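You operate a simulated robot arm through the tools that you are given. There is no shell and no other tool. Be economical: measure what you need, move in short steps, check, and stop when the job is done.

You are at the controls of a simulated two-armed robot. One attempt, no reset.

Task
Heat both pots until they steam, then turn the hotplate off.
Fine: both dials on HI; each dial back to 0 once its pot steams, before it boils; the power switch off; the lids stay on the bench.

Only the result counts: the job must be done as asked and must still hold three seconds after the hand-in. Knocking over, shifting, dropping, spilling or breaking anything else fails it. Lids that push on must go on centred and level and be pressed home; caps that screw on are set level and turned clockwise until they are tight.

Robot
Two 7-joint arms with fingered hands on one trunk, on a base that drives. Base frame: it is fixed to the floor where the robot stands at the start and does not move with it; the origin is under the middle of the robot, x ahead of it, y to its left, z up; the surface under the hand at the start is at about z = 950. Units: mm, degrees, N and s.
The left shoulder is at the start at [36, 173, 1197], the right one opposite. With the tool pointing down near the work surface each hand reaches from about 380 to 780 mm from the robot's upright axis, wherever it stands, measured 20 degrees to its own side. Places, roughly: left dial [500, 100, 1100]; power switch [500, -200, 1100]; right dial [500, -100, 1100]. Payload 3.5 kg a hand.
The TCP of each hand is the grasp point between the finger pads, 25 mm short of the fingertips. In the tool frame z runs along the fingers and y along their closing line. Largest opening 88 mm; the body of the gripper starts 29 mm behind the TCP. The gripper is a hand of 3 fingers: y runs from the thumb to the fingers, the wrist lies at [-13, -97, -162] in the tool frame.
Orientation is that of the tool frame in the base frame, as a unit quaternion [x, y, z, w]. With the fingers straight down and the wrist toward the robot, the tool's x, y and z point along [0, 1, 0], [1, 0, 0] and [0, 0, -1] of the base frame.

Tools
- The arms move only by the tool drive_tool. It takes "left_steps", "right_steps" or both (then of equal length, played together; a hand with none holds still); each is one flat list of numbers, 6 for each row, row after row: the shift along the tool's x, y, z in mm, then the turn, a rotation vector about the tool's x, y, z in degrees. In form: [x, y, z, wx, wy, wz, x, y, z, wx, wy, wz, ...]. A call has 1 to 20 rows; each row is the pose to reach, as a shift and turn from the pose commanded when the call began, along the tool's axes at that moment. Each row takes 0.2 s and may step no farther than 50 mm and 8.6 degrees from the row before; otherwise, the whole call is refused. Where a pose cannot be reached the arm comes as near as it can. A force on the tool above 40 N (or 10 N above the force at the start of the call, whichever is more), or a blocked arm, ends the call early, and 0.2 s more pass. In this call time passes only in rows, and 0.2 s behind the last. It gives the time, the measured TCP pose, the force on the tool (base axes), the opening and the grip force at its end, in the units of the frame above (readings bear some noise), with the torque about the TCP (base axes, N m) and any sound that the robot's microphone picked up.
- Cameras (640 x 400 px; columns grow to the right, rows downward): "scene" is now at [126.4, 2.5, 1423.3]; the picture's right is [0.03, -1.00, -0.00], its down [-0.61, -0.01, -0.79] and it looks along [0.79, 0.02, -0.61] (base axes); focal length 236 px, centre (320, 200). "left" rides on the left gripper at [-58, -85, -99] in its tool frame; the picture's right is [-0.67, -0.35, 0.66], its down [0.69, -0.63, 0.37] and it looks along [0.29, 0.69, 0.66] (tool axes); focal length 261 px, centre (320, 200). "right" rides on the right gripper at [58, -85, -100] in its tool frame; the picture's right is [-0.67, 0.35, -0.65], its down [-0.69, -0.63, 0.37] and it looks along [-0.28, 0.69, 0.66] (tool axes); focal length 261 px, centre (320, 200). There is no depth. A picture from a camera that has moved, and an enlarged one, comes with that camera's place and axes in the base frame and with its lens.
- camera(camera): a new picture of that camera. No time passes.
- raise_lower(by): slides the trunk up (or, below 0, down) by that many mm; the arms and the scene camera ride with it, the base frame stays. It gives what a move gives, with no picture.
- drive_base(legs): drives the robot by 1 to 6 legs, each [ahead, left, turn to the left] in mm, mm and degrees, along the robot's own axes; the way and the turn of a leg run together, so that a leg with both is an arc; at most 1500 mm and 180 degrees a leg. The arms and the cameras ride along, it lands a little off, and it stops where it bumps. It gives what a move gives.
- finger_targets(index, middle, thumb_bend, thumb_turn, hand): sets how far each is bent, from 0 (flat) to 100 (curled in); at 30 the hand is open as for a grip, at 70 the pads meet at the TCP. One left out holds its place. A second passes; each finger stops where it meets its share of the squeeze, and holds until it gets a number again. It is the only way to open and close the hand. It gives what a move gives, with no picture; readings hold the bend of each and the force on the fingers (four entries, about 0 where the hand has none), thumb and palm. thumb_turn goes from beside the hand (0) to across from the fingers (100), as for a grip.
- head_to(pan, tilt): turns the head with the scene camera to pan (to the left, within 86 degrees either way) and tilt (down, from -29 to 69), counted from straight ahead of the robot. It gives what a move gives.
- inspect(camera, box): a new picture of the part [left, top, right, bottom] of that camera's present view, enlarged. No time passes.
- hand_in(): hands the job in; it is judged then, once.

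Go step by step. Nothing tells you exact positions but the pictures and the camera data: compare them with the known pose of the tool, close in by small moves and look again before you grip or let go. The budget is 120 turns and 108 pictures, counting those below and the enlarged ones. Unless the task says otherwise, let go and move clear before handing in, and close with one line.

The tools are called after ">>>" as a command line: name --argument value ..., lists and objects as JSON in quotes. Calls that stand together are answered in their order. drive_tool: Moves the arms, as the interface text tells. Its arguments: {"type":"object","properties":{"left_steps":{"type":"array","items":{"type":"number"}},"right_steps":{"type":"array","items":{"type":"number"}}},"required":[]} The other tools are called the same way: raise_lower (by) slides the trunk up or down; finger_targets (index, middle, thumb_bend, thumb_turn, hand) moves the fingers one by one; drive_base (legs) drives the base; head_to (pan, tilt) turns the head that bears the scene camera; camera (camera) takes a picture; inspect (camera, box) takes an enlarged picture of a part of a camera's view; hand_in () hands the job in.

At the start:

```text
time: 0.0
left_tcp_pos: [430.2, 147.6, 1267.4]
left_orientation: [0.707, 0.707, -0.001, 0.0]
left_ft_force: [0.1, 0.9, -0.2]
left_ft_torque: [-0.02, -0.02, 0.03]
left_finger_gap: 87.6
left_finger_force: 0.1
left_shape: jaw
left_bend: [30.0, 30.0, 30.0, 98.0]
left_finger forces: [0.0, 0.0, 0.0, 0.1, 0.0, 0.0]
right_tcp_pos: [406.1, -229.4, 1275.9]
right_orientation: [0.708, 0.707, -0.001, -0.001]
right_ft_force: [0.1, -0.1, -0.2]
right_ft_torque: [0.0, 0.05, -0.01]
right_finger_gap: 87.4
right_finger_force: 0.0
right_shape: jaw
right_bend: [30.0, 30.0, 30.0, 98.0]
right_finger forces: [0.0, 0.1, 0.1, 0.0, 0.0, 0.0]
trunk travel left (down, up): [-275.0, 180.0]
robot x, y, heading: [-1.4, 1.8, 0.0]
head pan, tilt: [1.5, 32.4]
```

scene: 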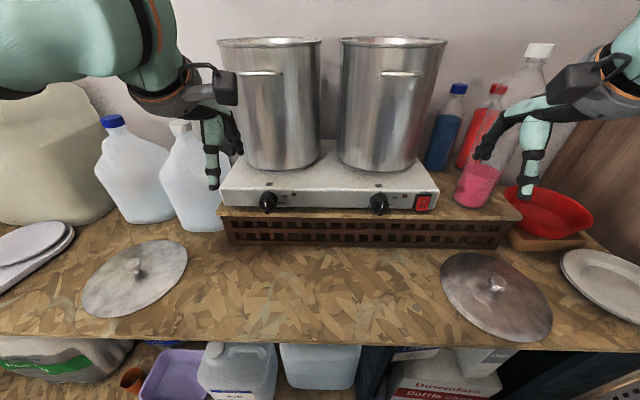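
right: 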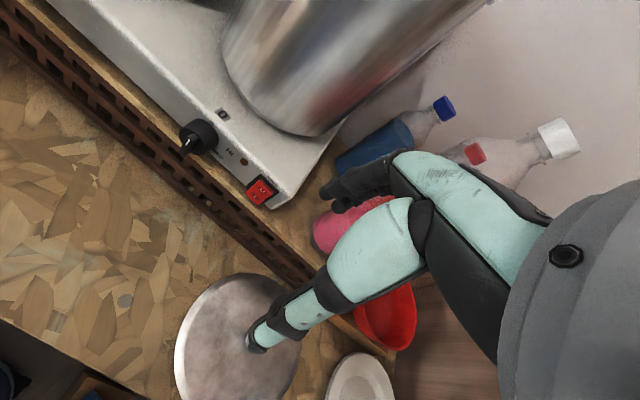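
left: 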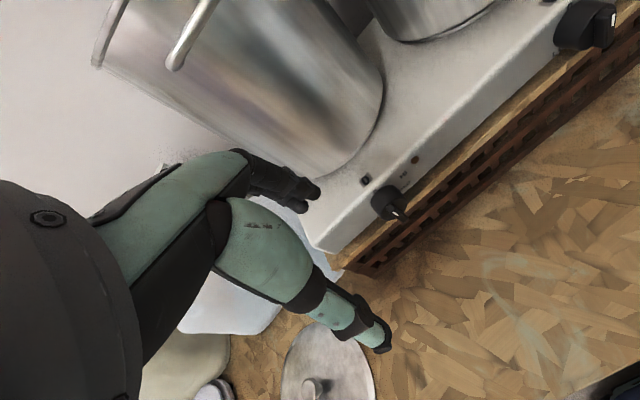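

I see a hotplate with two dials and a red switch on its front face, with two pots on it. I'll look closer at the controls.

>>> inspect --camera "scene" --box '[230, 170, 330, 232]'

>>> inspect --camera "scene" --box '[350, 170, 450, 232]'

>>> inspect --camera "right" --box '[160, 90, 320, 220]'

>>> inspect --camera "left" --box '[340, 130, 480, 240]'

```text
6.40 times, centred on (280, 201) of scene
camera zoom: at [126.4, 2.5, 1423.3], right [0.03, -1.0, 0.0], down [-0.61, -0.01, -0.79], along [0.79, 0.02, -0.61], focal length 1514 px, centre (576, 194)
```

zoom: 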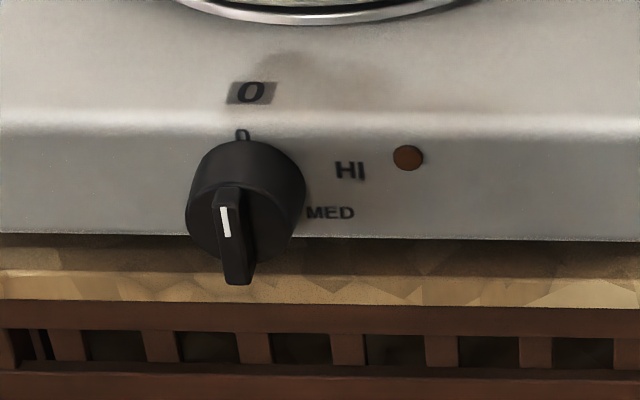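

```text
6.40 times, centred on (400, 201) of scene
camera zoom: at [126.4, 2.5, 1423.3], right [0.03, -1.0, 0.0], down [-0.61, -0.01, -0.79], along [0.79, 0.02, -0.61], focal length 1514 px, centre (-192, 194)
```

zoom: 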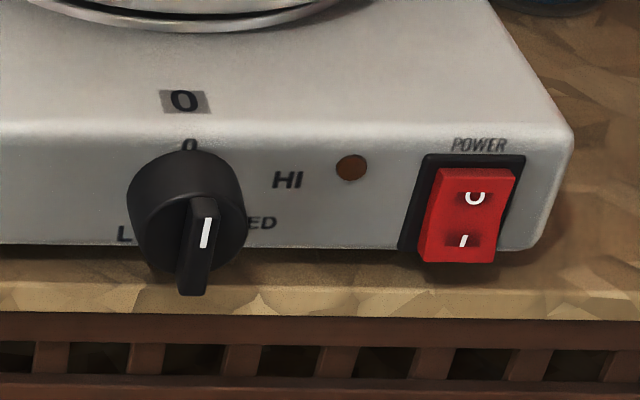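

```text
3.08 times, centred on (240, 155) of right
camera zoom: at [321.3, -171.8, 1375.6], right [0.35, -0.67, 0.65], down [-0.63, -0.69, -0.37], along [0.69, -0.28, -0.66], focal length 802 px, centre (566, 338)
```

zoom: 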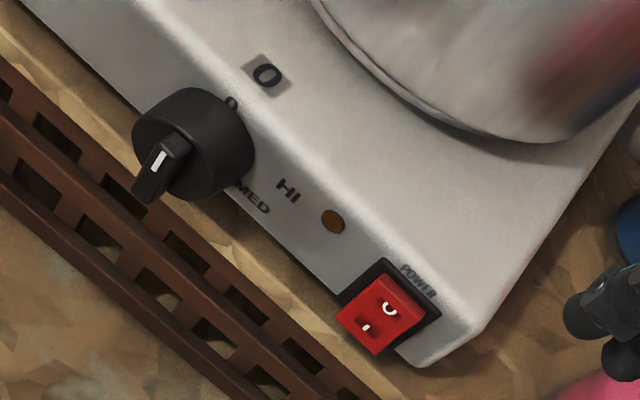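

```text
3.64 times, centred on (410, 185) of left
camera zoom: at [346.1, 90.1, 1366.7], right [-0.35, -0.67, -0.66], down [-0.63, 0.68, -0.37], along [0.69, 0.29, -0.66], focal length 948 px, centre (-7, 254)
```

zoom: 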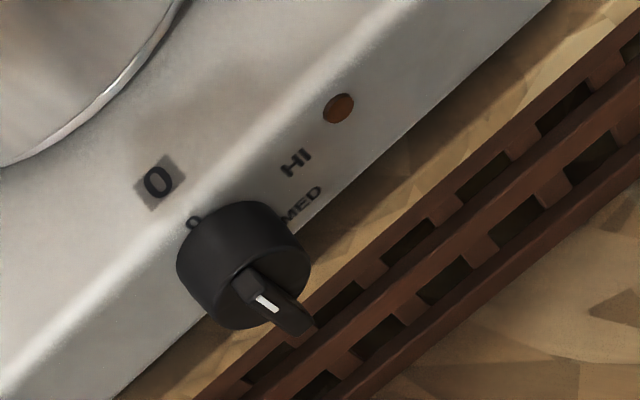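

Both dials point to 0 and the switch looks off (its "I" half is proud). I put the left knob near (510, 126, 1112), the right knob near (507, -114, 1116) and the switch near (535, -209, 1104). First I'll turn both hands to point forward, handshake-like, well short of the panel.

>>> drive_tool --left_steps '[-2, -3, 7, -4.6, 4.6, 4.6, -3, -6, 14, -9.2, 9.2, 9.2, -4, -9, 21, -13.9, 13.9, 13.9, -6, -12, 29, -18.5, 18.5, 18.5, -7, -15, 36, -23.1, 23.1, 23.1, -9, -18, 43, -27.7, 27.7, 27.7, -10, -21, 50, -32.3, 32.3, 32.3, -12, -24, 57, -37, 37, 37, -13, -27, 64, -41.6, 41.6, 41.6, -15, -30, 71, -46.2, 46.2, 46.2, -16, -30, 79, -50.8, 50.8, 50.8, -18, -30, 86, -55.4, 55.4, 55.4, -19, -30, 93, -60, 60, 60, -21, -30, 100, -64.7, 64.7, 64.7, -22, -30, 107, -69.3, 69.3, 69.3]' --right_steps '[2, 0, 7, -4.6, -4.6, -4.6, 4, 0, 14, -9.2, -9.2, -9.2, 6, 0, 21, -13.9, -13.9, -13.9, 8, 0, 29, -18.5, -18.5, -18.5, 10, 0, 36, -23.1, -23.1, -23.1, 12, 0, 43, -27.7, -27.7, -27.7, 14, 0, 50, -32.3, -32.3, -32.3, 16, 0, 57, -37, -37, -37, 18, 0, 64, -41.6, -41.6, -41.6, 20, 0, 71, -46.2, -46.2, -46.2, 22, 0, 79, -50.8, -50.8, -50.8, 24, 0, 86, -55.4, -55.4, -55.4, 26, 0, 93, -60, -60, -60, 28, 0, 100, -64.7, -64.7, -64.7, 30, 0, 107, -69.3, -69.3, -69.3]'

>>> finger_targets --hand "right" --middle 100

>>> camera --camera "scene"

>>> camera --camera "right"

>>> camera --camera "left"

```text
time: 3.2
left_tcp_pos: [428.8, 108.9, 1126.2]
left_orientation: [0.707, 0.001, 0.707, 0.001]
left_ft_force: [-0.2, -0.2, 0.7]
left_ft_torque: [0.02, 0.03, 0.0]
left_finger_gap: 87.9
left_finger_force: 0.0
left_shape: jaw
left_bend: [30.0, 30.0, 30.0, 98.0]
left_finger forces: [0.0, 0.0, 0.1, 0.0, 0.0, 0.0]
left hand out of reach, approached as far as the arm can: row 7, 8, 9, 10, 11, 12, 13, 14, 15
right_tcp_pos: [410.8, -210.4, 1230.1]
right_orientation: [0.066, 0.78, 0.061, 0.619]
right_ft_force: [-0.2, -0.2, 1.1]
right_ft_torque: [-0.01, 0.04, 0.0]
right_finger_gap: 87.9
right_finger_force: 0.1
right_shape: jaw
right_bend: [30.0, 30.0, 30.0, 98.0]
right_finger forces: [0.1, 0.0, 0.0, 0.1, 0.1, 0.0]
right hand out of reach, approached as far as the arm can: row 6, 7, 8, 9, 10, 11, 12, 13, 14, 15
trunk travel left (down, up): [-275.0, 180.0]
robot x, y, heading: [0.7, -1.8, 0.1]
head pan, tilt: [1.5, 32.4]
```

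```text
time: 4.2
left_tcp_pos: [430.0, 107.5, 1124.0]
left_orientation: [0.707, 0.0, 0.707, 0.0]
left_ft_force: [-0.7, 0.5, -0.2]
left_ft_torque: [-0.01, -0.01, 0.0]
left_finger_gap: 87.8
left_finger_force: 0.0
left_shape: jaw
left_bend: [30.0, 30.0, 30.0, 98.0]
left_finger forces: [0.1, 0.1, 0.0, 0.1, 0.0, 0.0]
right_tcp_pos: [411.3, -210.5, 1230.0]
right_orientation: [0.067, 0.78, 0.061, 0.619]
right_ft_force: [0.0, -0.2, 0.0]
right_ft_torque: [0.02, -0.03, 0.01]
right_finger_gap: 85.1
right_finger_force: 0.1
right_shape: fingers
right_bend: [30.0, 100.0, 30.0, 98.0]
right_finger forces: [0.0, 0.0, 0.0, 0.0, 0.1, 0.0]
trunk travel left (down, up): [-275.0, 180.0]
robot x, y, heading: [0.6, 2.6, 0.1]
head pan, tilt: [1.5, 32.4]
```

```text
100 pictures are left
camera scene: at [126.3, 2.5, 1423.3], right [0.03, -1.0, 0.0], down [-0.61, -0.01, -0.79], along [0.79, 0.02, -0.61], focal length 236 px, centre (320, 200)
```

scene: 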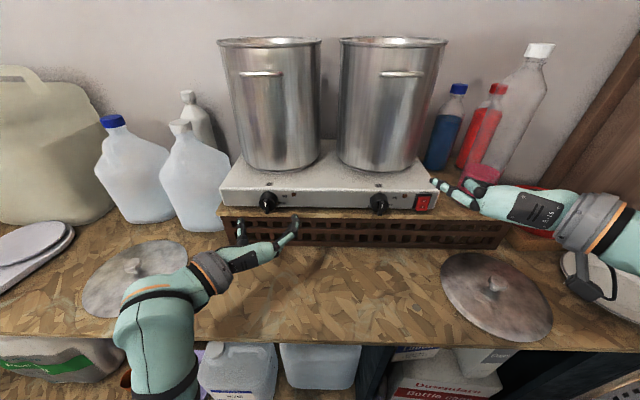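

```text
99 pictures are left
camera right: at [300.2, -285.2, 1181.3], right [-0.48, 0.21, 0.85], down [0.49, -0.74, 0.46], along [0.73, 0.64, 0.25], focal length 261 px, centre (320, 200)
```

right: 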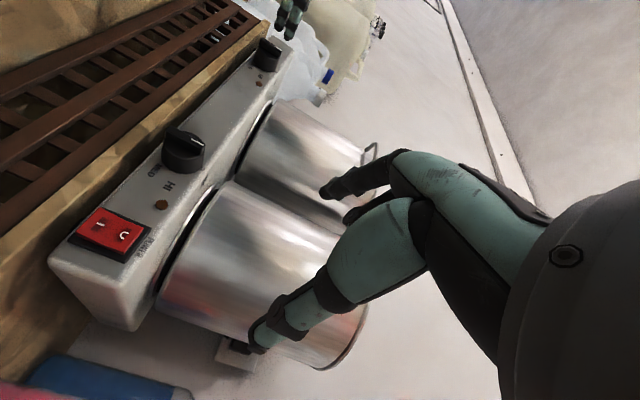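

```text
98 pictures are left
camera left: at [331.4, 193.4, 1066.7], right [0.66, 0.35, -0.67], down [0.37, 0.63, 0.69], along [0.66, -0.69, 0.29], focal length 261 px, centre (320, 200)
```

left: 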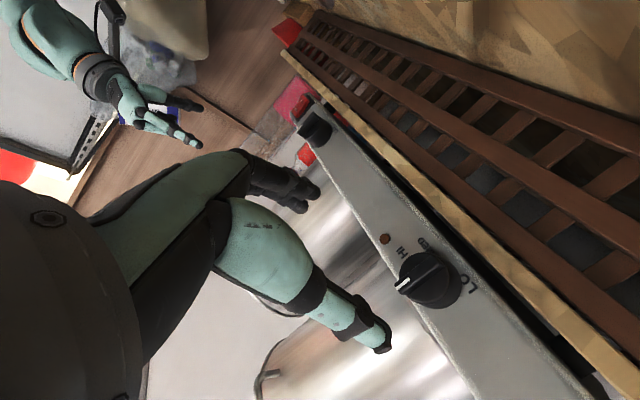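

The left hand reached its forward pose; the right is close to its own but slightly tilted. I'll look at the left dial markings and the switch up close.

>>> inspect --camera "left" --box '[360, 210, 500, 320]'

>>> inspect --camera "right" --box '[40, 110, 230, 280]'

```text
3.64 times, centred on (430, 265) of left
camera zoom: at [331.4, 193.4, 1066.7], right [0.66, 0.35, -0.67], down [0.37, 0.63, 0.69], along [0.66, -0.69, 0.29], focal length 948 px, centre (-80, -36)
```

zoom: 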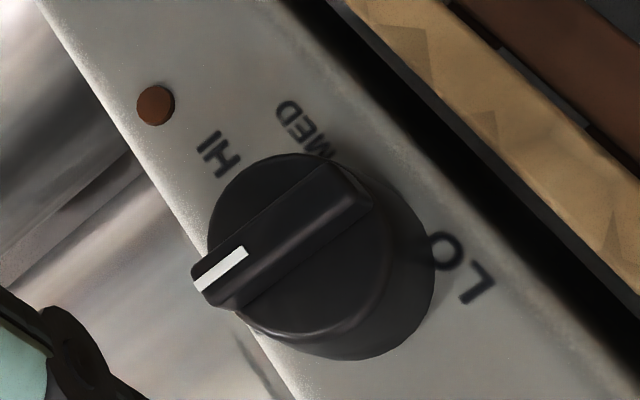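

```text
2.35 times, centred on (135, 195) of right
camera zoom: at [300.2, -285.2, 1181.3], right [-0.48, 0.21, 0.85], down [0.49, -0.74, 0.46], along [0.73, 0.64, 0.25], focal length 613 px, centre (755, 212)
```

zoom: 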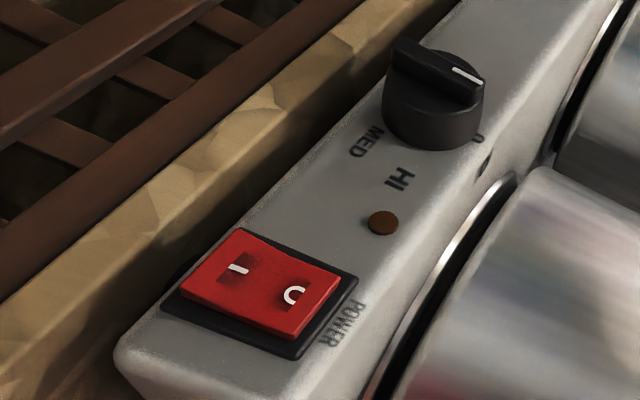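

I take HI to be about 70–75° clockwise from 0. Next I'll check the right hand's finger geometry before pressing the switch.

>>> inspect --camera "scene" --box '[400, 140, 560, 240]'

>>> inspect --camera "left" --box '[60, 30, 240, 170]'

>>> inspect --camera "right" --box '[220, 130, 420, 370]'

```text
4.00 times, centred on (480, 190) of scene
camera zoom: at [126.3, 2.5, 1423.3], right [0.03, -1.0, 0.0], down [-0.61, -0.01, -0.79], along [0.79, 0.02, -0.61], focal length 946 px, centre (-320, 240)
```

zoom: 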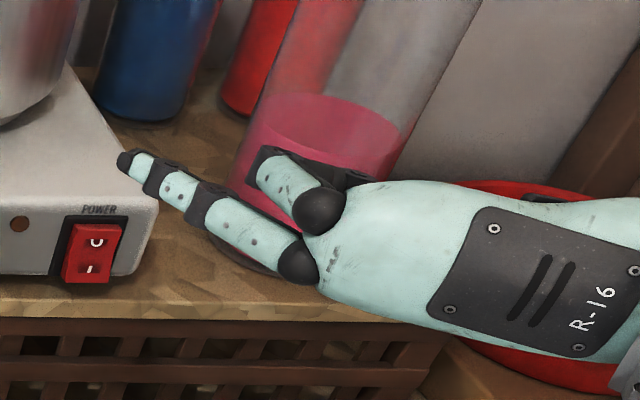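

```text
2.86 times, centred on (150, 100) of left
camera zoom: at [331.4, 193.4, 1066.7], right [0.66, 0.35, -0.67], down [0.37, 0.63, 0.69], along [0.66, -0.69, 0.29], focal length 745 px, centre (806, 486)
```

zoom: 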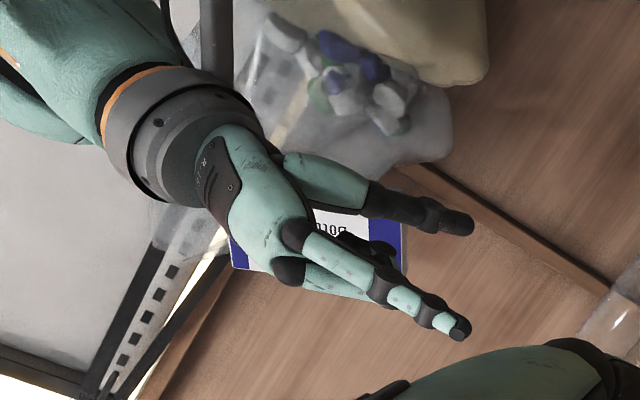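

```text
1.67 times, centred on (320, 250) of right
camera zoom: at [300.2, -285.2, 1181.3], right [-0.48, 0.21, 0.85], down [0.49, -0.74, 0.46], along [0.73, 0.64, 0.25], focal length 434 px, centre (320, 117)
```

zoom: 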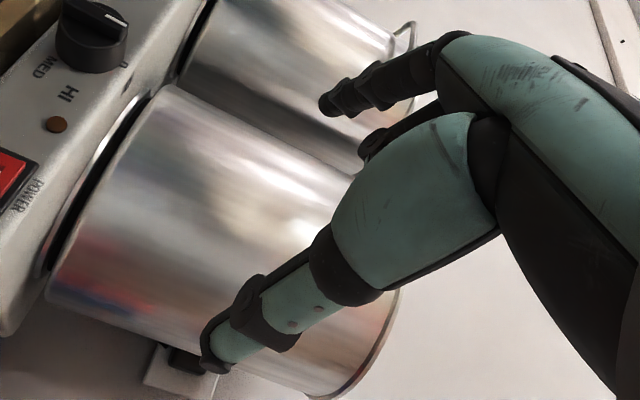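

The right index fingertip is near (437, -161, 1224). I'll move it to about 35 mm in front of the lower ("I") half of the switch.

>>> drive_tool --right_steps '[20, -14, 17, 0, 0, 0, 41, -27, 35, 0, 0, 0, 61, -41, 52, 0, 0, 0, 81, -55, 70, 0, 0, 0, 101, -68, 87, 0, 0, 0]'

>>> camera --camera "right"

>>> inspect --camera "scene" --box '[360, 150, 520, 250]'

```text
time: 5.4
left_tcp_pos: [430.1, 108.7, 1124.4]
left_orientation: [0.707, 0.0, 0.707, 0.0]
left_ft_force: [0.6, -0.5, 0.6]
left_ft_torque: [-0.01, 0.02, 0.02]
left_finger_gap: 87.9
left_finger_force: 0.1
left_shape: jaw
left_bend: [30.0, 30.0, 30.0, 98.0]
left_finger forces: [0.0, 0.0, 0.1, 0.0, 0.0, 0.0]
right_tcp_pos: [472.8, -296.0, 1176.6]
right_orientation: [0.065, 0.786, 0.065, 0.611]
right_ft_force: [0.3, 1.2, -0.2]
right_ft_torque: [-0.03, 0.01, 0.01]
right_finger_gap: 85.0
right_finger_force: 0.2
right_shape: fingers
right_bend: [30.0, 100.0, 30.0, 98.0]
right_finger forces: [0.1, 0.1, 0.0, 0.0, 0.1, 0.1]
right hand out of reach, approached as far as the arm can: row 1, 2, 3, 4, 5
trunk travel left (down, up): [-275.0, 180.0]
robot x, y, heading: [1.4, -1.5, -0.1]
head pan, tilt: [1.5, 32.4]
```

```text
92 pictures are left
camera right: at [362.1, -372.3, 1130.4], right [-0.46, 0.21, 0.86], down [0.51, -0.73, 0.45], along [0.73, 0.65, 0.24], focal length 261 px, centre (320, 200)
```

right: 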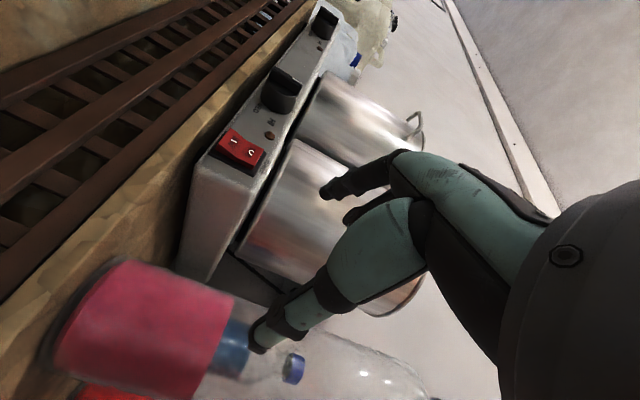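

```text
4.00 times, centred on (440, 200) of scene
camera zoom: at [126.7, 1.9, 1423.2], right [0.03, -1.0, 0.0], down [-0.61, -0.01, -0.79], along [0.79, 0.02, -0.61], focal length 946 px, centre (-160, 200)
```

zoom: 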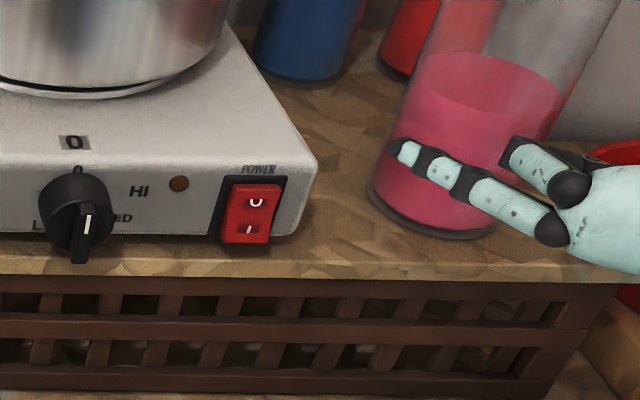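

The right arm is too folded up to go lower, since the robot stands close. I'll back the base up 200 mm to give both arms more room.

>>> drive_base --legs '[[-200, 0, 0]]'

>>> camera --camera "scene"

```text
time: 7.0
left_tcp_pos: [231.1, 108.1, 1124.8]
left_orientation: [0.708, 0.0, 0.707, 0.001]
left_ft_force: [0.2, 1.2, 0.0]
left_ft_torque: [0.0, -0.03, 0.02]
left_finger_gap: 88.1
left_finger_force: 0.0
left_shape: jaw
left_bend: [30.0, 30.0, 30.0, 98.0]
left_finger forces: [0.0, 0.0, 0.0, 0.0, 0.0, 0.1]
right_tcp_pos: [274.6, -297.0, 1178.5]
right_orientation: [0.064, 0.786, 0.065, 0.611]
right_ft_force: [-0.1, -0.3, 0.3]
right_ft_torque: [-0.02, 0.02, 0.0]
right_finger_gap: 84.8
right_finger_force: 0.0
right_shape: fingers
right_bend: [30.0, 100.0, 30.0, 98.0]
right_finger forces: [0.1, 0.0, 0.0, 0.0, 0.1, 0.0]
trunk travel left (down, up): [-275.0, 180.0]
robot x, y, heading: [-198.2, -2.5, 0.0]
head pan, tilt: [1.5, 32.4]
```

```text
90 pictures are left
camera scene: at [-72.7, 2.3, 1423.1], right [0.03, -1.0, 0.0], down [-0.61, -0.01, -0.79], along [0.79, 0.02, -0.61], focal length 236 px, centre (320, 200)
```

scene: 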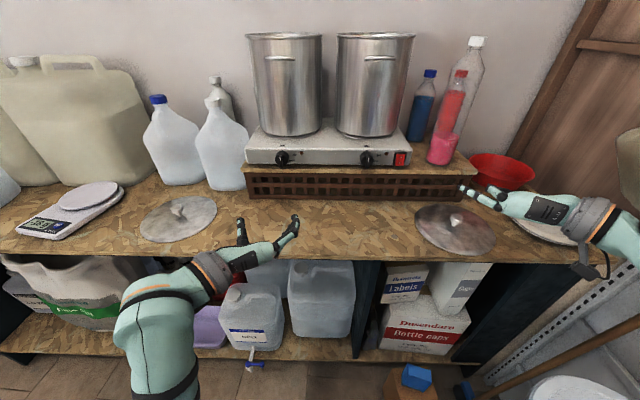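

With the arms less folded, I'll move the right index tip forward and then down, in front of the switch.

>>> drive_tool --right_steps '[-7, 8, 36, 0, 0, 0, -15, 17, 72, 0, 0, 0, -22, 25, 108, 0, 0, 0, -30, 34, 144, 0, 0, 0, -38, 42, 180, 0, 0, 0, -14, 37, 188, 0, 0, 0, 10, 33, 196, 0, 0, 0, 35, 28, 204, 0, 0, 0]'

>>> camera --camera "right"

>>> camera --camera "scene"

```text
time: 8.8
left_tcp_pos: [229.7, 108.6, 1125.5]
left_orientation: [0.706, 0.0, 0.708, -0.001]
left_ft_force: [-0.2, 0.8, -0.4]
left_ft_torque: [0.01, 0.04, 0.02]
left_finger_gap: 88.1
left_finger_force: 0.1
left_shape: jaw
left_bend: [30.0, 30.0, 30.0, 98.0]
left_finger forces: [0.0, 0.0, 0.0, 0.1, 0.2, 0.0]
right_tcp_pos: [478.0, -272.9, 1113.6]
right_orientation: [0.063, 0.79, 0.069, 0.606]
right_ft_force: [0.6, -0.4, 0.9]
right_ft_torque: [0.02, 0.0, 0.01]
right_finger_gap: 84.8
right_finger_force: 0.0
right_shape: fingers
right_bend: [30.0, 100.0, 30.0, 98.0]
right_finger forces: [0.0, 0.0, 0.1, 0.1, 0.0, 0.0]
right hand out of reach, approached as far as the arm can: row 7, 8
trunk travel left (down, up): [-275.0, 180.0]
robot x, y, heading: [-198.5, 4.3, 0.0]
head pan, tilt: [1.5, 32.4]
```

```text
89 pictures are left
camera right: at [365.8, -347.8, 1068.2], right [-0.46, 0.2, 0.87], down [0.52, -0.73, 0.44], along [0.72, 0.65, 0.23], focal length 261 px, centre (320, 200)
```

right: 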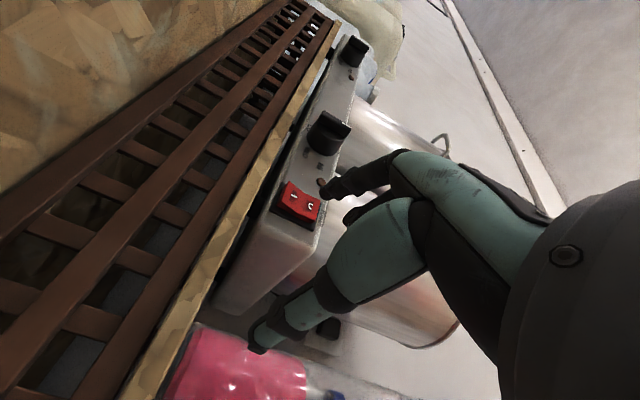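

```text
88 pictures are left
camera scene: at [-72.6, 2.4, 1423.2], right [0.03, -1.0, 0.0], down [-0.61, -0.01, -0.79], along [0.79, 0.02, -0.61], focal length 236 px, centre (320, 200)
```

scene: 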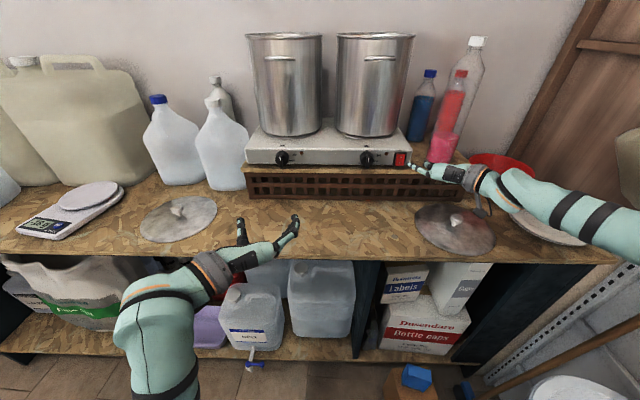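

The right hand is still at its lower limit, so I'll lift it and then drop the trunk 60 mm, which gives it room below.

>>> drive_tool --right_steps '[-20, 4, -15, 0, 0, 0, -40, 8, -30, 0, 0, 0, -57, 11, -45, 0, 0, 0]'

>>> raise_lower --by -60

>>> inspect --camera "scene" --box '[350, 110, 510, 210]'

```text
time: 9.6
left_tcp_pos: [230.4, 108.3, 1124.7]
left_orientation: [0.706, 0.0, 0.708, 0.0]
left_ft_force: [0.1, -0.1, -0.9]
left_ft_torque: [0.01, 0.02, 0.03]
left_finger_gap: 87.9
left_finger_force: 0.0
left_shape: jaw
left_bend: [30.0, 30.0, 30.0, 98.0]
left_finger forces: [0.0, 0.0, 0.0, 0.0, 0.0, 0.1]
right_tcp_pos: [446.4, -271.4, 1181.6]
right_orientation: [0.064, 0.786, 0.063, 0.612]
right_ft_force: [-1.0, 0.4, -0.3]
right_ft_torque: [0.02, -0.02, 0.0]
right_finger_gap: 84.7
right_finger_force: 0.0
right_shape: fingers
right_bend: [30.0, 100.0, 30.0, 98.0]
right_finger forces: [0.1, 0.0, 0.0, 0.0, 0.1, 0.1]
trunk travel left (down, up): [-275.0, 180.0]
robot x, y, heading: [-199.7, 2.7, 0.0]
head pan, tilt: [1.5, 32.4]
```

```text
time: 10.6
left_tcp_pos: [243.8, 112.0, 1031.9]
left_orientation: [0.728, -0.012, 0.685, -0.014]
left_ft_force: [-0.2, -0.8, -0.5]
left_ft_torque: [0.0, -0.01, -0.02]
left_finger_gap: 88.1
left_finger_force: 0.0
left_shape: jaw
left_bend: [30.0, 30.0, 30.0, 98.0]
left_finger forces: [0.0, 0.0, 0.0, 0.1, 0.0, 0.0]
right_tcp_pos: [446.8, -271.5, 1121.6]
right_orientation: [0.065, 0.785, 0.065, 0.612]
right_ft_force: [-0.6, -0.1, -0.2]
right_ft_torque: [0.03, 0.03, -0.01]
right_finger_gap: 84.6
right_finger_force: 0.1
right_shape: fingers
right_bend: [30.0, 100.0, 30.0, 98.0]
right_finger forces: [0.0, 0.0, 0.1, 0.0, 0.0, 0.0]
trunk travel left (down, up): [-215.0, 240.0]
robot x, y, heading: [-193.8, 0.5, -0.0]
head pan, tilt: [1.5, 32.4]
```

```text
4.00 times, centred on (430, 160) of scene
camera zoom: at [-40.0, 2.3, 1352.7], right [0.02, -1.0, 0.0], down [-0.66, -0.01, -0.75], along [0.75, 0.02, -0.66], focal length 946 px, centre (-120, 360)
```

zoom: 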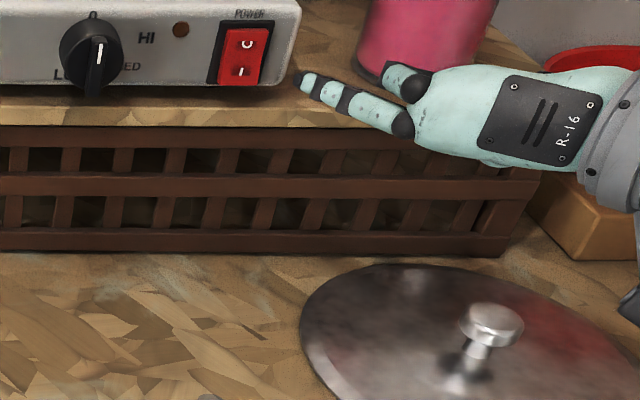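

The trunk move shifted the left hand more than expected, so I'll take a wide picture to check it's clear.

>>> camera --camera "scene"

>>> camera --camera "right"

```text
86 pictures are left
camera scene: at [-40.0, 2.3, 1352.7], right [0.02, -1.0, 0.0], down [-0.66, -0.01, -0.75], along [0.75, 0.02, -0.66], focal length 236 px, centre (320, 200)
```

scene: 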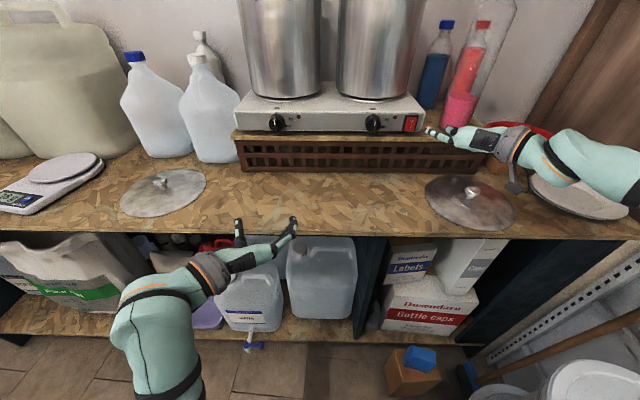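

```text
85 pictures are left
camera right: at [334.9, -347.2, 1075.0], right [-0.47, 0.21, 0.86], down [0.51, -0.73, 0.45], along [0.73, 0.65, 0.24], focal length 261 px, centre (320, 200)
```

right: 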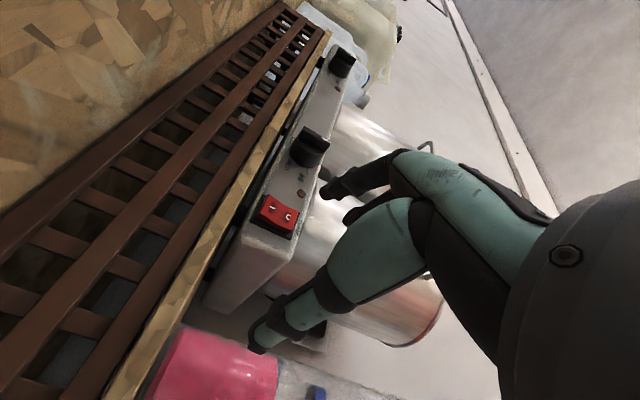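

Everything is clear, and the index tip is near (473, -223, 1118). I'll bring it to just in front of the "I" half.

>>> drive_tool --right_steps '[9, 5, 18, 0, 0, 0, 17.5, 10, 37, 0, 0, 0]'

>>> inspect --camera "scene" --box '[370, 90, 470, 152]'

>>> inspect --camera "right" --box '[220, 130, 380, 250]'

```text
time: 11.2
left_tcp_pos: [245.3, 112.8, 1031.5]
left_orientation: [0.728, -0.011, 0.685, -0.014]
left_ft_force: [-0.4, -0.4, -1.0]
left_ft_torque: [0.0, -0.03, -0.03]
left_finger_gap: 88.2
left_finger_force: 0.0
left_shape: jaw
left_bend: [30.0, 30.0, 30.0, 98.0]
left_finger forces: [0.1, 0.1, 0.1, 0.0, 0.0, 0.0]
right_tcp_pos: [480.0, -257.5, 1097.6]
right_orientation: [0.063, 0.786, 0.064, 0.612]
right_ft_force: [0.3, 0.5, -0.3]
right_ft_torque: [-0.01, 0.0, 0.0]
right_finger_gap: 84.8
right_finger_force: 0.0
right_shape: fingers
right_bend: [30.0, 100.0, 30.0, 98.0]
right_finger forces: [0.0, 0.0, 0.1, 0.1, 0.1, 0.0]
trunk travel left (down, up): [-215.0, 240.0]
robot x, y, heading: [-201.0, 3.5, -0.3]
head pan, tilt: [1.5, 32.4]
```

```text
6.40 times, centred on (420, 121) of scene
camera zoom: at [-38.8, 2.6, 1352.6], right [0.02, -1.0, 0.0], down [-0.66, -0.01, -0.75], along [0.75, 0.02, -0.66], focal length 1514 px, centre (-320, 706)
```

zoom: 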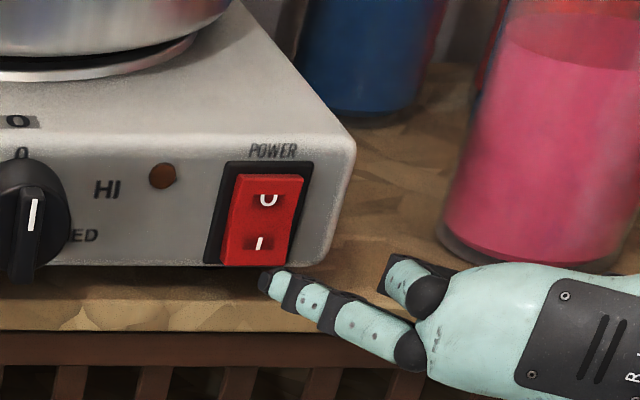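

```text
3.33 times, centred on (300, 190) of right
camera zoom: at [368.1, -332.9, 1050.2], right [-0.46, 0.21, 0.86], down [0.51, -0.73, 0.45], along [0.73, 0.65, 0.24], focal length 869 px, centre (387, 233)
```

zoom: 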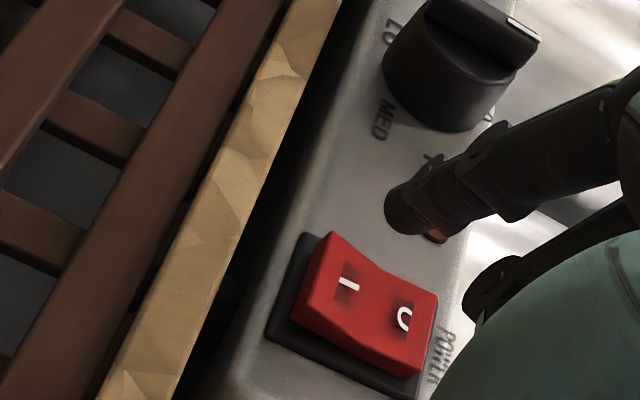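

The tip is aligned with the "I" half, about 20 mm short of it. I'll push forward.

>>> drive_tool --right_steps '[-2, 0, 8, 0, 0, 0, -4, 0, 16, 0, 0, 0, -5, 0.5, 21, 0, 0, 0, -6.2, 0.5, 26, 0, 0, 0, -7.4, 1, 31, 0, 0, 0, -8.5, 1, 35, 0, 0, 0]'

>>> inspect --camera "right" --box '[220, 130, 380, 250]'

>>> inspect --camera "scene" --box '[370, 90, 470, 152]'

```text
time: 12.6
left_tcp_pos: [242.1, 111.5, 1033.7]
left_orientation: [0.726, -0.013, 0.687, -0.014]
left_ft_force: [0.3, -0.6, -0.7]
left_ft_torque: [-0.02, 0.01, -0.05]
left_finger_gap: 87.9
left_finger_force: 0.0
left_shape: jaw
left_bend: [30.0, 30.0, 30.0, 98.0]
left_finger forces: [0.0, 0.0, 0.0, 0.1, 0.1, 0.0]
right_tcp_pos: [511.5, -259.8, 1098.5]
right_orientation: [0.065, 0.785, 0.064, 0.612]
right_ft_force: [-19.2, -5.9, -0.9]
right_ft_torque: [-0.1, 0.03, 0.91]
right_finger_gap: 87.0
right_finger_force: 9.2
right_shape: fingers
right_bend: [29.0, 100.0, 30.0, 98.0]
right_finger forces: [18.5, 0.1, 0.0, 0.1, 0.0, 0.0]
trunk travel left (down, up): [-215.0, 240.0]
robot x, y, heading: [-203.4, -0.9, -0.2]
head pan, tilt: [1.5, 32.4]
heard: click
```

```text
3.33 times, centred on (300, 190) of right
camera zoom: at [399.5, -334.6, 1051.6], right [-0.47, 0.21, 0.86], down [0.51, -0.73, 0.45], along [0.73, 0.65, 0.24], focal length 869 px, centre (387, 233)
```

zoom: 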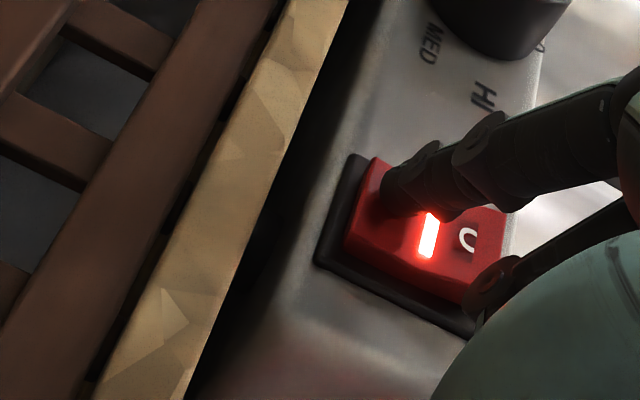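

```text
6.40 times, centred on (420, 121) of scene
camera zoom: at [-44.0, 0.6, 1353.3], right [0.02, -1.0, -0.01], down [-0.66, -0.01, -0.75], along [0.75, 0.02, -0.66], focal length 1514 px, centre (-320, 706)
```

zoom: 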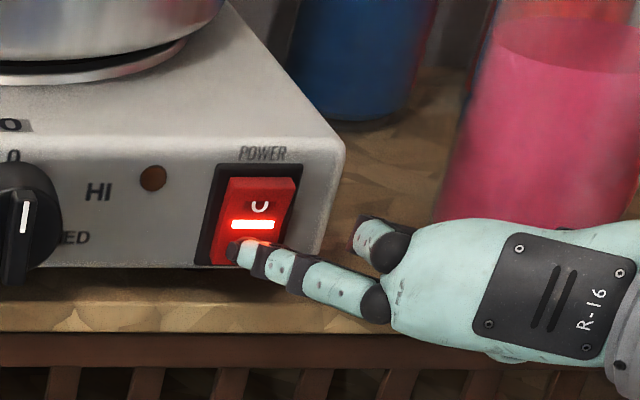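

A click, and the "I" lights up: power is on. I'll back the right hand off, open the middle finger again, move in front of the right dial and level the tool.

>>> drive_tool --right_steps '[6, 0, -23, 0, 0, 0, 12, -1, -46, 0, 0, 0, 17, -1, -69, 0, 0, 0, 22, 36, -69, 0, -4, 0, 27, 72, -68, 0, -8, 0, 31, 108, -68, 0, -12, 0, 36, 144, -67, 0, -14, 0]'

>>> finger_targets --hand "right" --middle 30

>>> camera --camera "scene"

```text
time: 14.2
left_tcp_pos: [245.4, 114.5, 1031.8]
left_orientation: [0.728, -0.012, 0.686, -0.012]
left_ft_force: [1.1, -0.2, 0.0]
left_ft_torque: [0.0, -0.02, 0.0]
left_finger_gap: 88.0
left_finger_force: 0.2
left_shape: jaw
left_bend: [30.0, 30.0, 30.0, 98.0]
left_finger forces: [0.0, 0.1, 0.0, 0.1, 0.0, 0.1]
right_tcp_pos: [517.2, -157.8, 1219.3]
right_orientation: [0.052, 0.738, 0.064, 0.67]
right_ft_force: [0.7, 0.7, -0.3]
right_ft_torque: [0.03, 0.02, -0.03]
right_finger_gap: 84.8
right_finger_force: 0.0
right_shape: fingers
right_bend: [30.0, 100.0, 30.0, 98.0]
right_finger forces: [0.0, 0.0, 0.1, 0.0, 0.0, 0.0]
right hand out of reach, approached as far as the arm can: row 3, 4, 5, 6, 7
trunk travel left (down, up): [-215.0, 240.0]
robot x, y, heading: [-197.9, 2.4, 0.1]
head pan, tilt: [1.5, 32.4]
```

```text
time: 15.2
left_tcp_pos: [244.7, 112.5, 1032.3]
left_orientation: [0.728, -0.012, 0.686, -0.013]
left_ft_force: [-1.2, 0.0, 0.1]
left_ft_torque: [-0.03, -0.05, 0.01]
left_finger_gap: 88.0
left_finger_force: 0.0
left_shape: jaw
left_bend: [30.0, 30.0, 30.0, 98.0]
left_finger forces: [0.0, 0.0, 0.1, 0.0, 0.2, 0.0]
right_tcp_pos: [515.6, -160.4, 1218.7]
right_orientation: [0.052, 0.738, 0.065, 0.67]
right_ft_force: [0.2, -0.2, 0.2]
right_ft_torque: [0.02, -0.02, 0.01]
right_finger_gap: 84.9
right_finger_force: 0.1
right_shape: fingers
right_bend: [30.0, 30.0, 30.0, 98.0]
right_finger forces: [0.1, 0.0, 0.1, 0.0, 0.0, 0.0]
trunk travel left (down, up): [-215.0, 240.0]
robot x, y, heading: [-198.8, -1.3, -0.2]
head pan, tilt: [1.5, 32.4]
```

```text
80 pictures are left
camera scene: at [-39.3, 2.6, 1352.7], right [0.02, -1.0, 0.0], down [-0.66, -0.01, -0.75], along [0.75, 0.02, -0.66], focal length 236 px, centre (320, 200)
```

scene: 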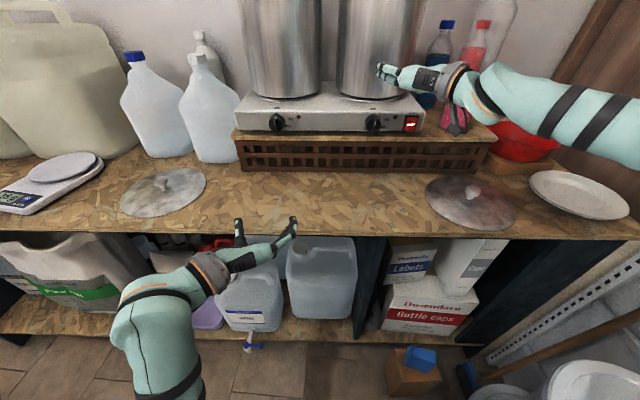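

The right arm was pushed up towards the pot by its joint limits, but nothing was touched. I'll back it straight out before trying a different hand posture.

>>> drive_tool --right_steps '[0, 0, -25, 0, 0, 0, 0, 0, -50, 0, 0, 0, 0, 0, -75, 0, 0, 0, 0, 0, -100, 0, 0, 0]'

>>> camera --camera "scene"

```text
time: 16.2
left_tcp_pos: [243.0, 111.3, 1032.1]
left_orientation: [0.727, -0.013, 0.687, -0.014]
left_ft_force: [0.1, 0.5, 0.1]
left_ft_torque: [0.02, 0.04, 0.03]
left_finger_gap: 88.0
left_finger_force: 0.0
left_shape: jaw
left_bend: [30.0, 30.0, 30.0, 98.0]
left_finger forces: [0.0, 0.0, 0.0, 0.0, 0.1, 0.0]
right_tcp_pos: [415.3, -179.8, 1242.0]
right_orientation: [0.051, 0.741, 0.067, 0.666]
right_ft_force: [0.1, 0.1, 1.2]
right_ft_torque: [0.03, -0.01, 0.02]
right_finger_gap: 85.0
right_finger_force: 0.2
right_shape: fingers
right_bend: [30.0, 30.0, 30.0, 98.0]
right_finger forces: [0.1, 0.1, 0.1, 0.0, 0.0, 0.0]
right hand out of reach, approached as far as the arm can: row 1, 2, 3, 4
trunk travel left (down, up): [-215.0, 240.0]
robot x, y, heading: [-200.4, 1.1, -0.1]
head pan, tilt: [1.5, 32.4]
```

```text
79 pictures are left
camera scene: at [-40.7, 1.6, 1352.9], right [0.03, -1.0, 0.0], down [-0.66, -0.01, -0.75], along [0.75, 0.02, -0.66], focal length 236 px, centre (320, 200)
```

scene: 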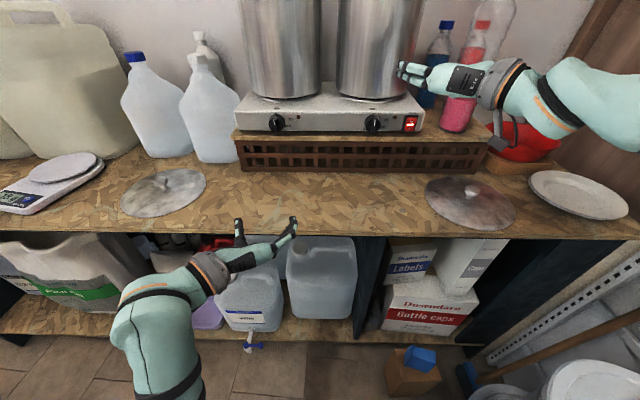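

Now clear. I'll test rolling the right hand clockwise at this spot, which is the motion the dial needs.

>>> drive_tool --right_steps '[0, 0, 0, 0, 0, 8, 0, 0, 0, 0, 0, 16, 0, 0, 0, 0, 0, 24, 0, 0, 0, 0, 0, 32, 0, 0, 0, 0, 0, 40, 0, 0, 0, 0, 0, 48, 0, 0, 0, 0, 0, 56, 0, 0, 0, 0, 0, 64, 0, 0, 0, 0, 0, 72]'

>>> camera --camera "scene"

```text
time: 18.2
left_tcp_pos: [244.9, 112.8, 1032.3]
left_orientation: [0.727, -0.013, 0.686, -0.014]
left_ft_force: [0.3, -0.7, -0.2]
left_ft_torque: [0.02, 0.02, 0.01]
left_finger_gap: 87.5
left_finger_force: 0.0
left_shape: jaw
left_bend: [30.0, 30.0, 30.0, 98.0]
left_finger forces: [0.0, 0.1, 0.0, 0.1, 0.1, 0.0]
right_tcp_pos: [460.6, -298.3, 1246.9]
right_orientation: [0.449, 0.587, 0.463, 0.489]
right_ft_force: [-0.2, 0.3, 0.0]
right_ft_torque: [0.01, 0.01, 0.02]
right_finger_gap: 84.9
right_finger_force: 0.0
right_shape: fingers
right_bend: [30.0, 30.0, 30.0, 98.0]
right_finger forces: [0.0, 0.1, 0.0, 0.0, 0.0, 0.0]
right hand out of reach, approached as far as the arm can: row 1, 2, 3, 4, 5, 6, 7, 8, 9
trunk travel left (down, up): [-215.0, 240.0]
robot x, y, heading: [-199.7, -1.2, 0.1]
head pan, tilt: [1.5, 32.4]
```

```text
78 pictures are left
camera scene: at [-38.7, 2.6, 1352.6], right [0.02, -1.0, 0.0], down [-0.66, -0.01, -0.75], along [0.75, 0.02, -0.66], focal length 236 px, centre (320, 200)
```

scene: 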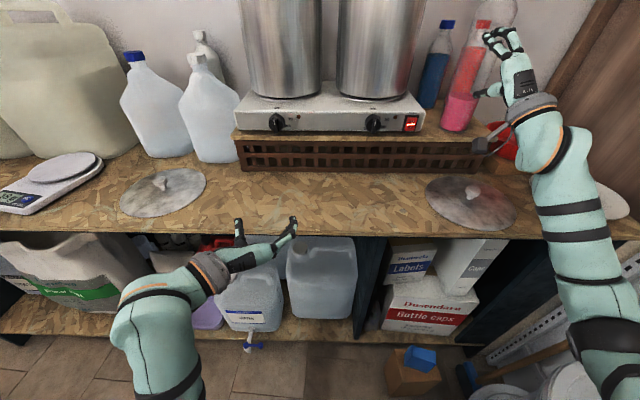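

The right arm is now in a much better posture, with the forearm forward, fingers above and thumb below. I'll move it left in front of the right dial and then lower it.

>>> drive_tool --right_steps '[37, 6, -2, -0.8, -1.4, 0, 74, 12, -4, -1.7, -2.7, 0, 111, 17, -6, -2.5, -4.1, 0, 148, 23, -8, -3.4, -5.4, 0, 185, 29, -10, -4.2, -6.8, 0, 191, -5, -7, -4.2, -6.8, 0, 196, -40, -3, -4.2, -6.8, 0, 202, -75, 0, -4.2, -6.8, 0, 207, -109, 3, -4.2, -6.8, 0]'

>>> camera --camera "scene"

>>> camera --camera "right"

```text
time: 20.4
left_tcp_pos: [223.9, 115.5, 1042.3]
left_orientation: [0.72, -0.013, 0.694, -0.012]
left_ft_force: [-0.2, -0.5, 0.6]
left_ft_torque: [0.0, -0.01, -0.01]
left_finger_gap: 87.5
left_finger_force: 0.0
left_shape: jaw
left_bend: [30.0, 30.0, 30.0, 98.0]
left_finger forces: [0.0, 0.0, 0.0, 0.1, 0.0, 0.0]
right_tcp_pos: [486.1, -228.1, 1106.8]
right_orientation: [0.403, 0.524, 0.505, 0.554]
right_ft_force: [0.5, 0.5, -0.8]
right_ft_torque: [0.01, 0.0, 0.0]
right_finger_gap: 84.7
right_finger_force: 0.1
right_shape: fingers
right_bend: [30.0, 30.0, 30.0, 98.0]
right_finger forces: [0.1, 0.0, 0.1, 0.0, 0.0, 0.0]
right hand out of reach, approached as far as the arm can: row 1, 2, 3, 4, 5, 6, 7, 8, 9
trunk travel left (down, up): [-215.0, 240.0]
robot x, y, heading: [-197.2, -2.3, -0.4]
head pan, tilt: [1.5, 32.4]
stopped in row 9 (right hand): the arm was blocked; the commanded pose is now the measured one
```

```text
77 pictures are left
camera scene: at [-68.0, 8.3, 1355.6], right [0.02, -1.0, 0.0], down [-0.64, -0.01, -0.77], along [0.77, 0.01, -0.64], focal length 236 px, centre (320, 200)
```

scene: 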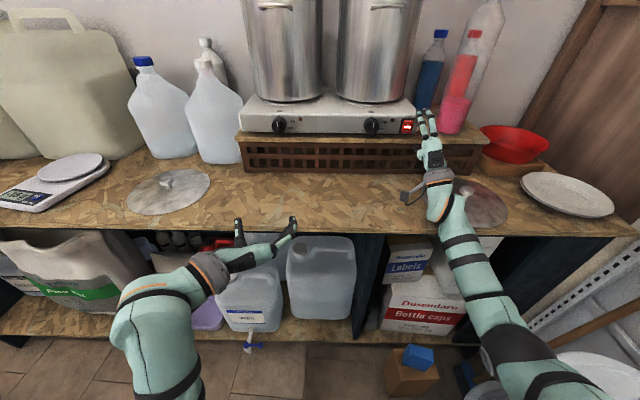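

```text
76 pictures are left
camera right: at [397.1, -192.7, 1001.1], right [-0.66, -0.66, 0.37], down [0.49, -0.75, -0.45], along [0.57, -0.11, 0.81], focal length 261 px, centre (320, 200)
```

right: 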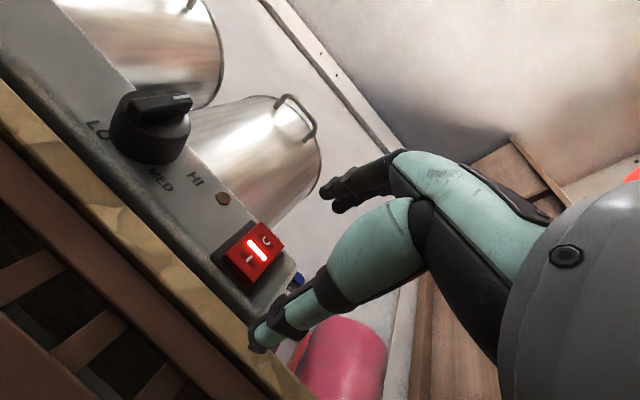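

The right arm was blocked on the way down. I'll look closely for contact near the lid and the bench edge.

>>> inspect --camera "scene" --box '[380, 100, 540, 240]'

>>> inspect --camera "scene" --box '[80, 160, 340, 400]'

```text
2.86 times, centred on (460, 170) of scene
camera zoom: at [-68.0, 8.3, 1355.6], right [0.02, -1.0, 0.0], down [-0.64, -0.01, -0.77], along [0.77, 0.01, -0.64], focal length 676 px, centre (-80, 286)
```

zoom: 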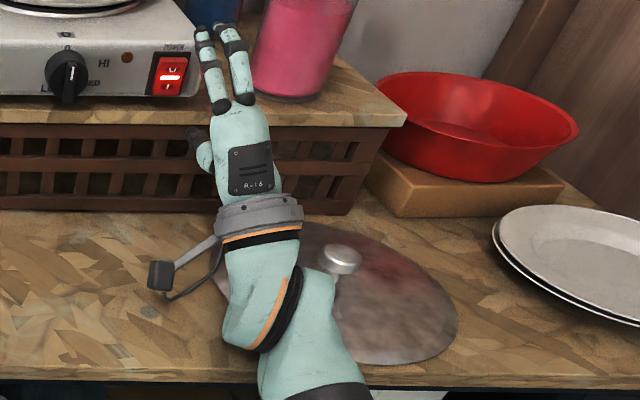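

```text
1.67 times, centred on (210, 280) of scene
camera zoom: at [-68.0, 8.3, 1355.6], right [0.02, -1.0, 0.0], down [-0.64, -0.01, -0.77], along [0.77, 0.01, -0.64], focal length 394 px, centre (503, 67)
```

zoom: 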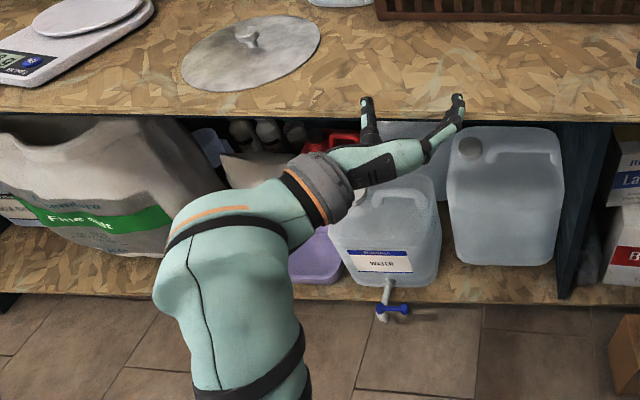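

The right wrist and forearm rest low near the bench, because pointing level needs a low wrist. I'll lift straight up, then pitch the hand to about 35° nose-down, which keeps the wrist high, and use one finger to push the dial ridges.

>>> drive_tool --right_steps '[-5, 29, 4, 0, 0, 0, -10, 58, 8, 0, 0, 0, -16, 88, 11, 0, 0, 0, -21, 117, 15, 0, 0, 0, -21, 117, 5, 8, 0, 0, -21, 117, -5, 16, 0, 0, -21, 117, -15, 24, 0, 0, -21, 117, -25, 32, 0, 0, -21, 117, -35, 40, 0, 0]'

>>> raise_lower --by 60

>>> camera --camera "scene"

```text
time: 20.9
left_tcp_pos: [240.1, 111.2, 1030.3]
left_orientation: [0.727, -0.016, 0.687, -0.016]
left_ft_force: [-1.1, 0.1, 0.5]
left_ft_torque: [-0.02, -0.01, 0.01]
left_finger_gap: 88.0
left_finger_force: 0.1
left_shape: jaw
left_bend: [30.0, 30.0, 30.0, 98.0]
left_finger forces: [0.0, 0.0, 0.0, 0.1, 0.0, 0.1]
right_tcp_pos: [511.9, -234.9, 1116.5]
right_orientation: [0.41, 0.535, 0.504, 0.54]
right_ft_force: [-15.3, 2.0, -0.4]
right_ft_torque: [0.05, 0.89, -0.05]
right_finger_gap: 92.1
right_finger_force: 8.0
right_shape: fingers
right_bend: [30.0, 30.0, 22.0, 95.0]
right_finger forces: [0.0, 0.0, 0.0, 0.0, 15.6, 0.1]
right hand out of reach, approached as far as the arm can: row 1, 2
trunk travel left (down, up): [-215.0, 240.0]
robot x, y, heading: [-202.4, -3.6, -0.0]
head pan, tilt: [1.5, 32.4]
stopped in row 2 (right hand): the force on the tool passed its limit at 77 N (the readings are from after the stop); the commanded pose is now the measured one
```

```text
time: 21.9
left_tcp_pos: [242.3, 111.6, 1092.2]
left_orientation: [0.727, -0.013, 0.686, -0.014]
left_ft_force: [-0.5, -0.9, -0.1]
left_ft_torque: [0.01, -0.05, 0.01]
left_finger_gap: 87.7
left_finger_force: 0.2
left_shape: jaw
left_bend: [30.0, 30.0, 30.0, 98.0]
left_finger forces: [0.1, 0.1, 0.0, 0.1, 0.0, 0.0]
right_tcp_pos: [514.4, -235.3, 1177.0]
right_orientation: [0.41, 0.534, 0.504, 0.541]
right_ft_force: [-7.4, 0.8, 0.2]
right_ft_torque: [-0.05, 0.41, -0.03]
right_finger_gap: 87.5
right_finger_force: 3.8
right_shape: fingers
right_bend: [30.0, 30.0, 27.0, 97.0]
right_finger forces: [0.0, 0.0, 0.1, 0.1, 7.2, 0.0]
trunk travel left (down, up): [-275.0, 180.0]
robot x, y, heading: [-200.4, -1.6, 0.0]
head pan, tilt: [1.5, 32.4]
```

```text
73 pictures are left
camera scene: at [-76.2, 1.8, 1423.7], right [0.02, -1.0, 0.0], down [-0.61, -0.01, -0.8], along [0.8, 0.02, -0.61], focal length 236 px, centre (320, 200)
```

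scene: 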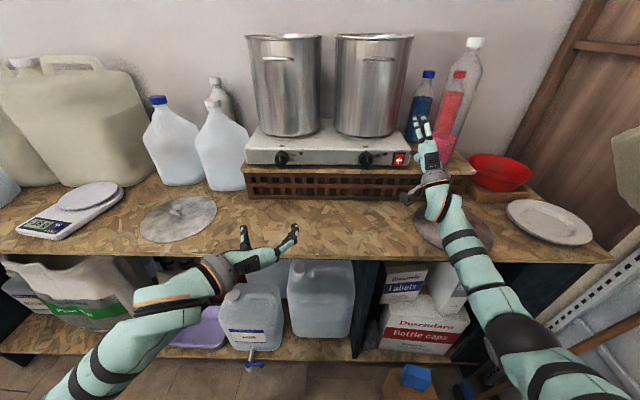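

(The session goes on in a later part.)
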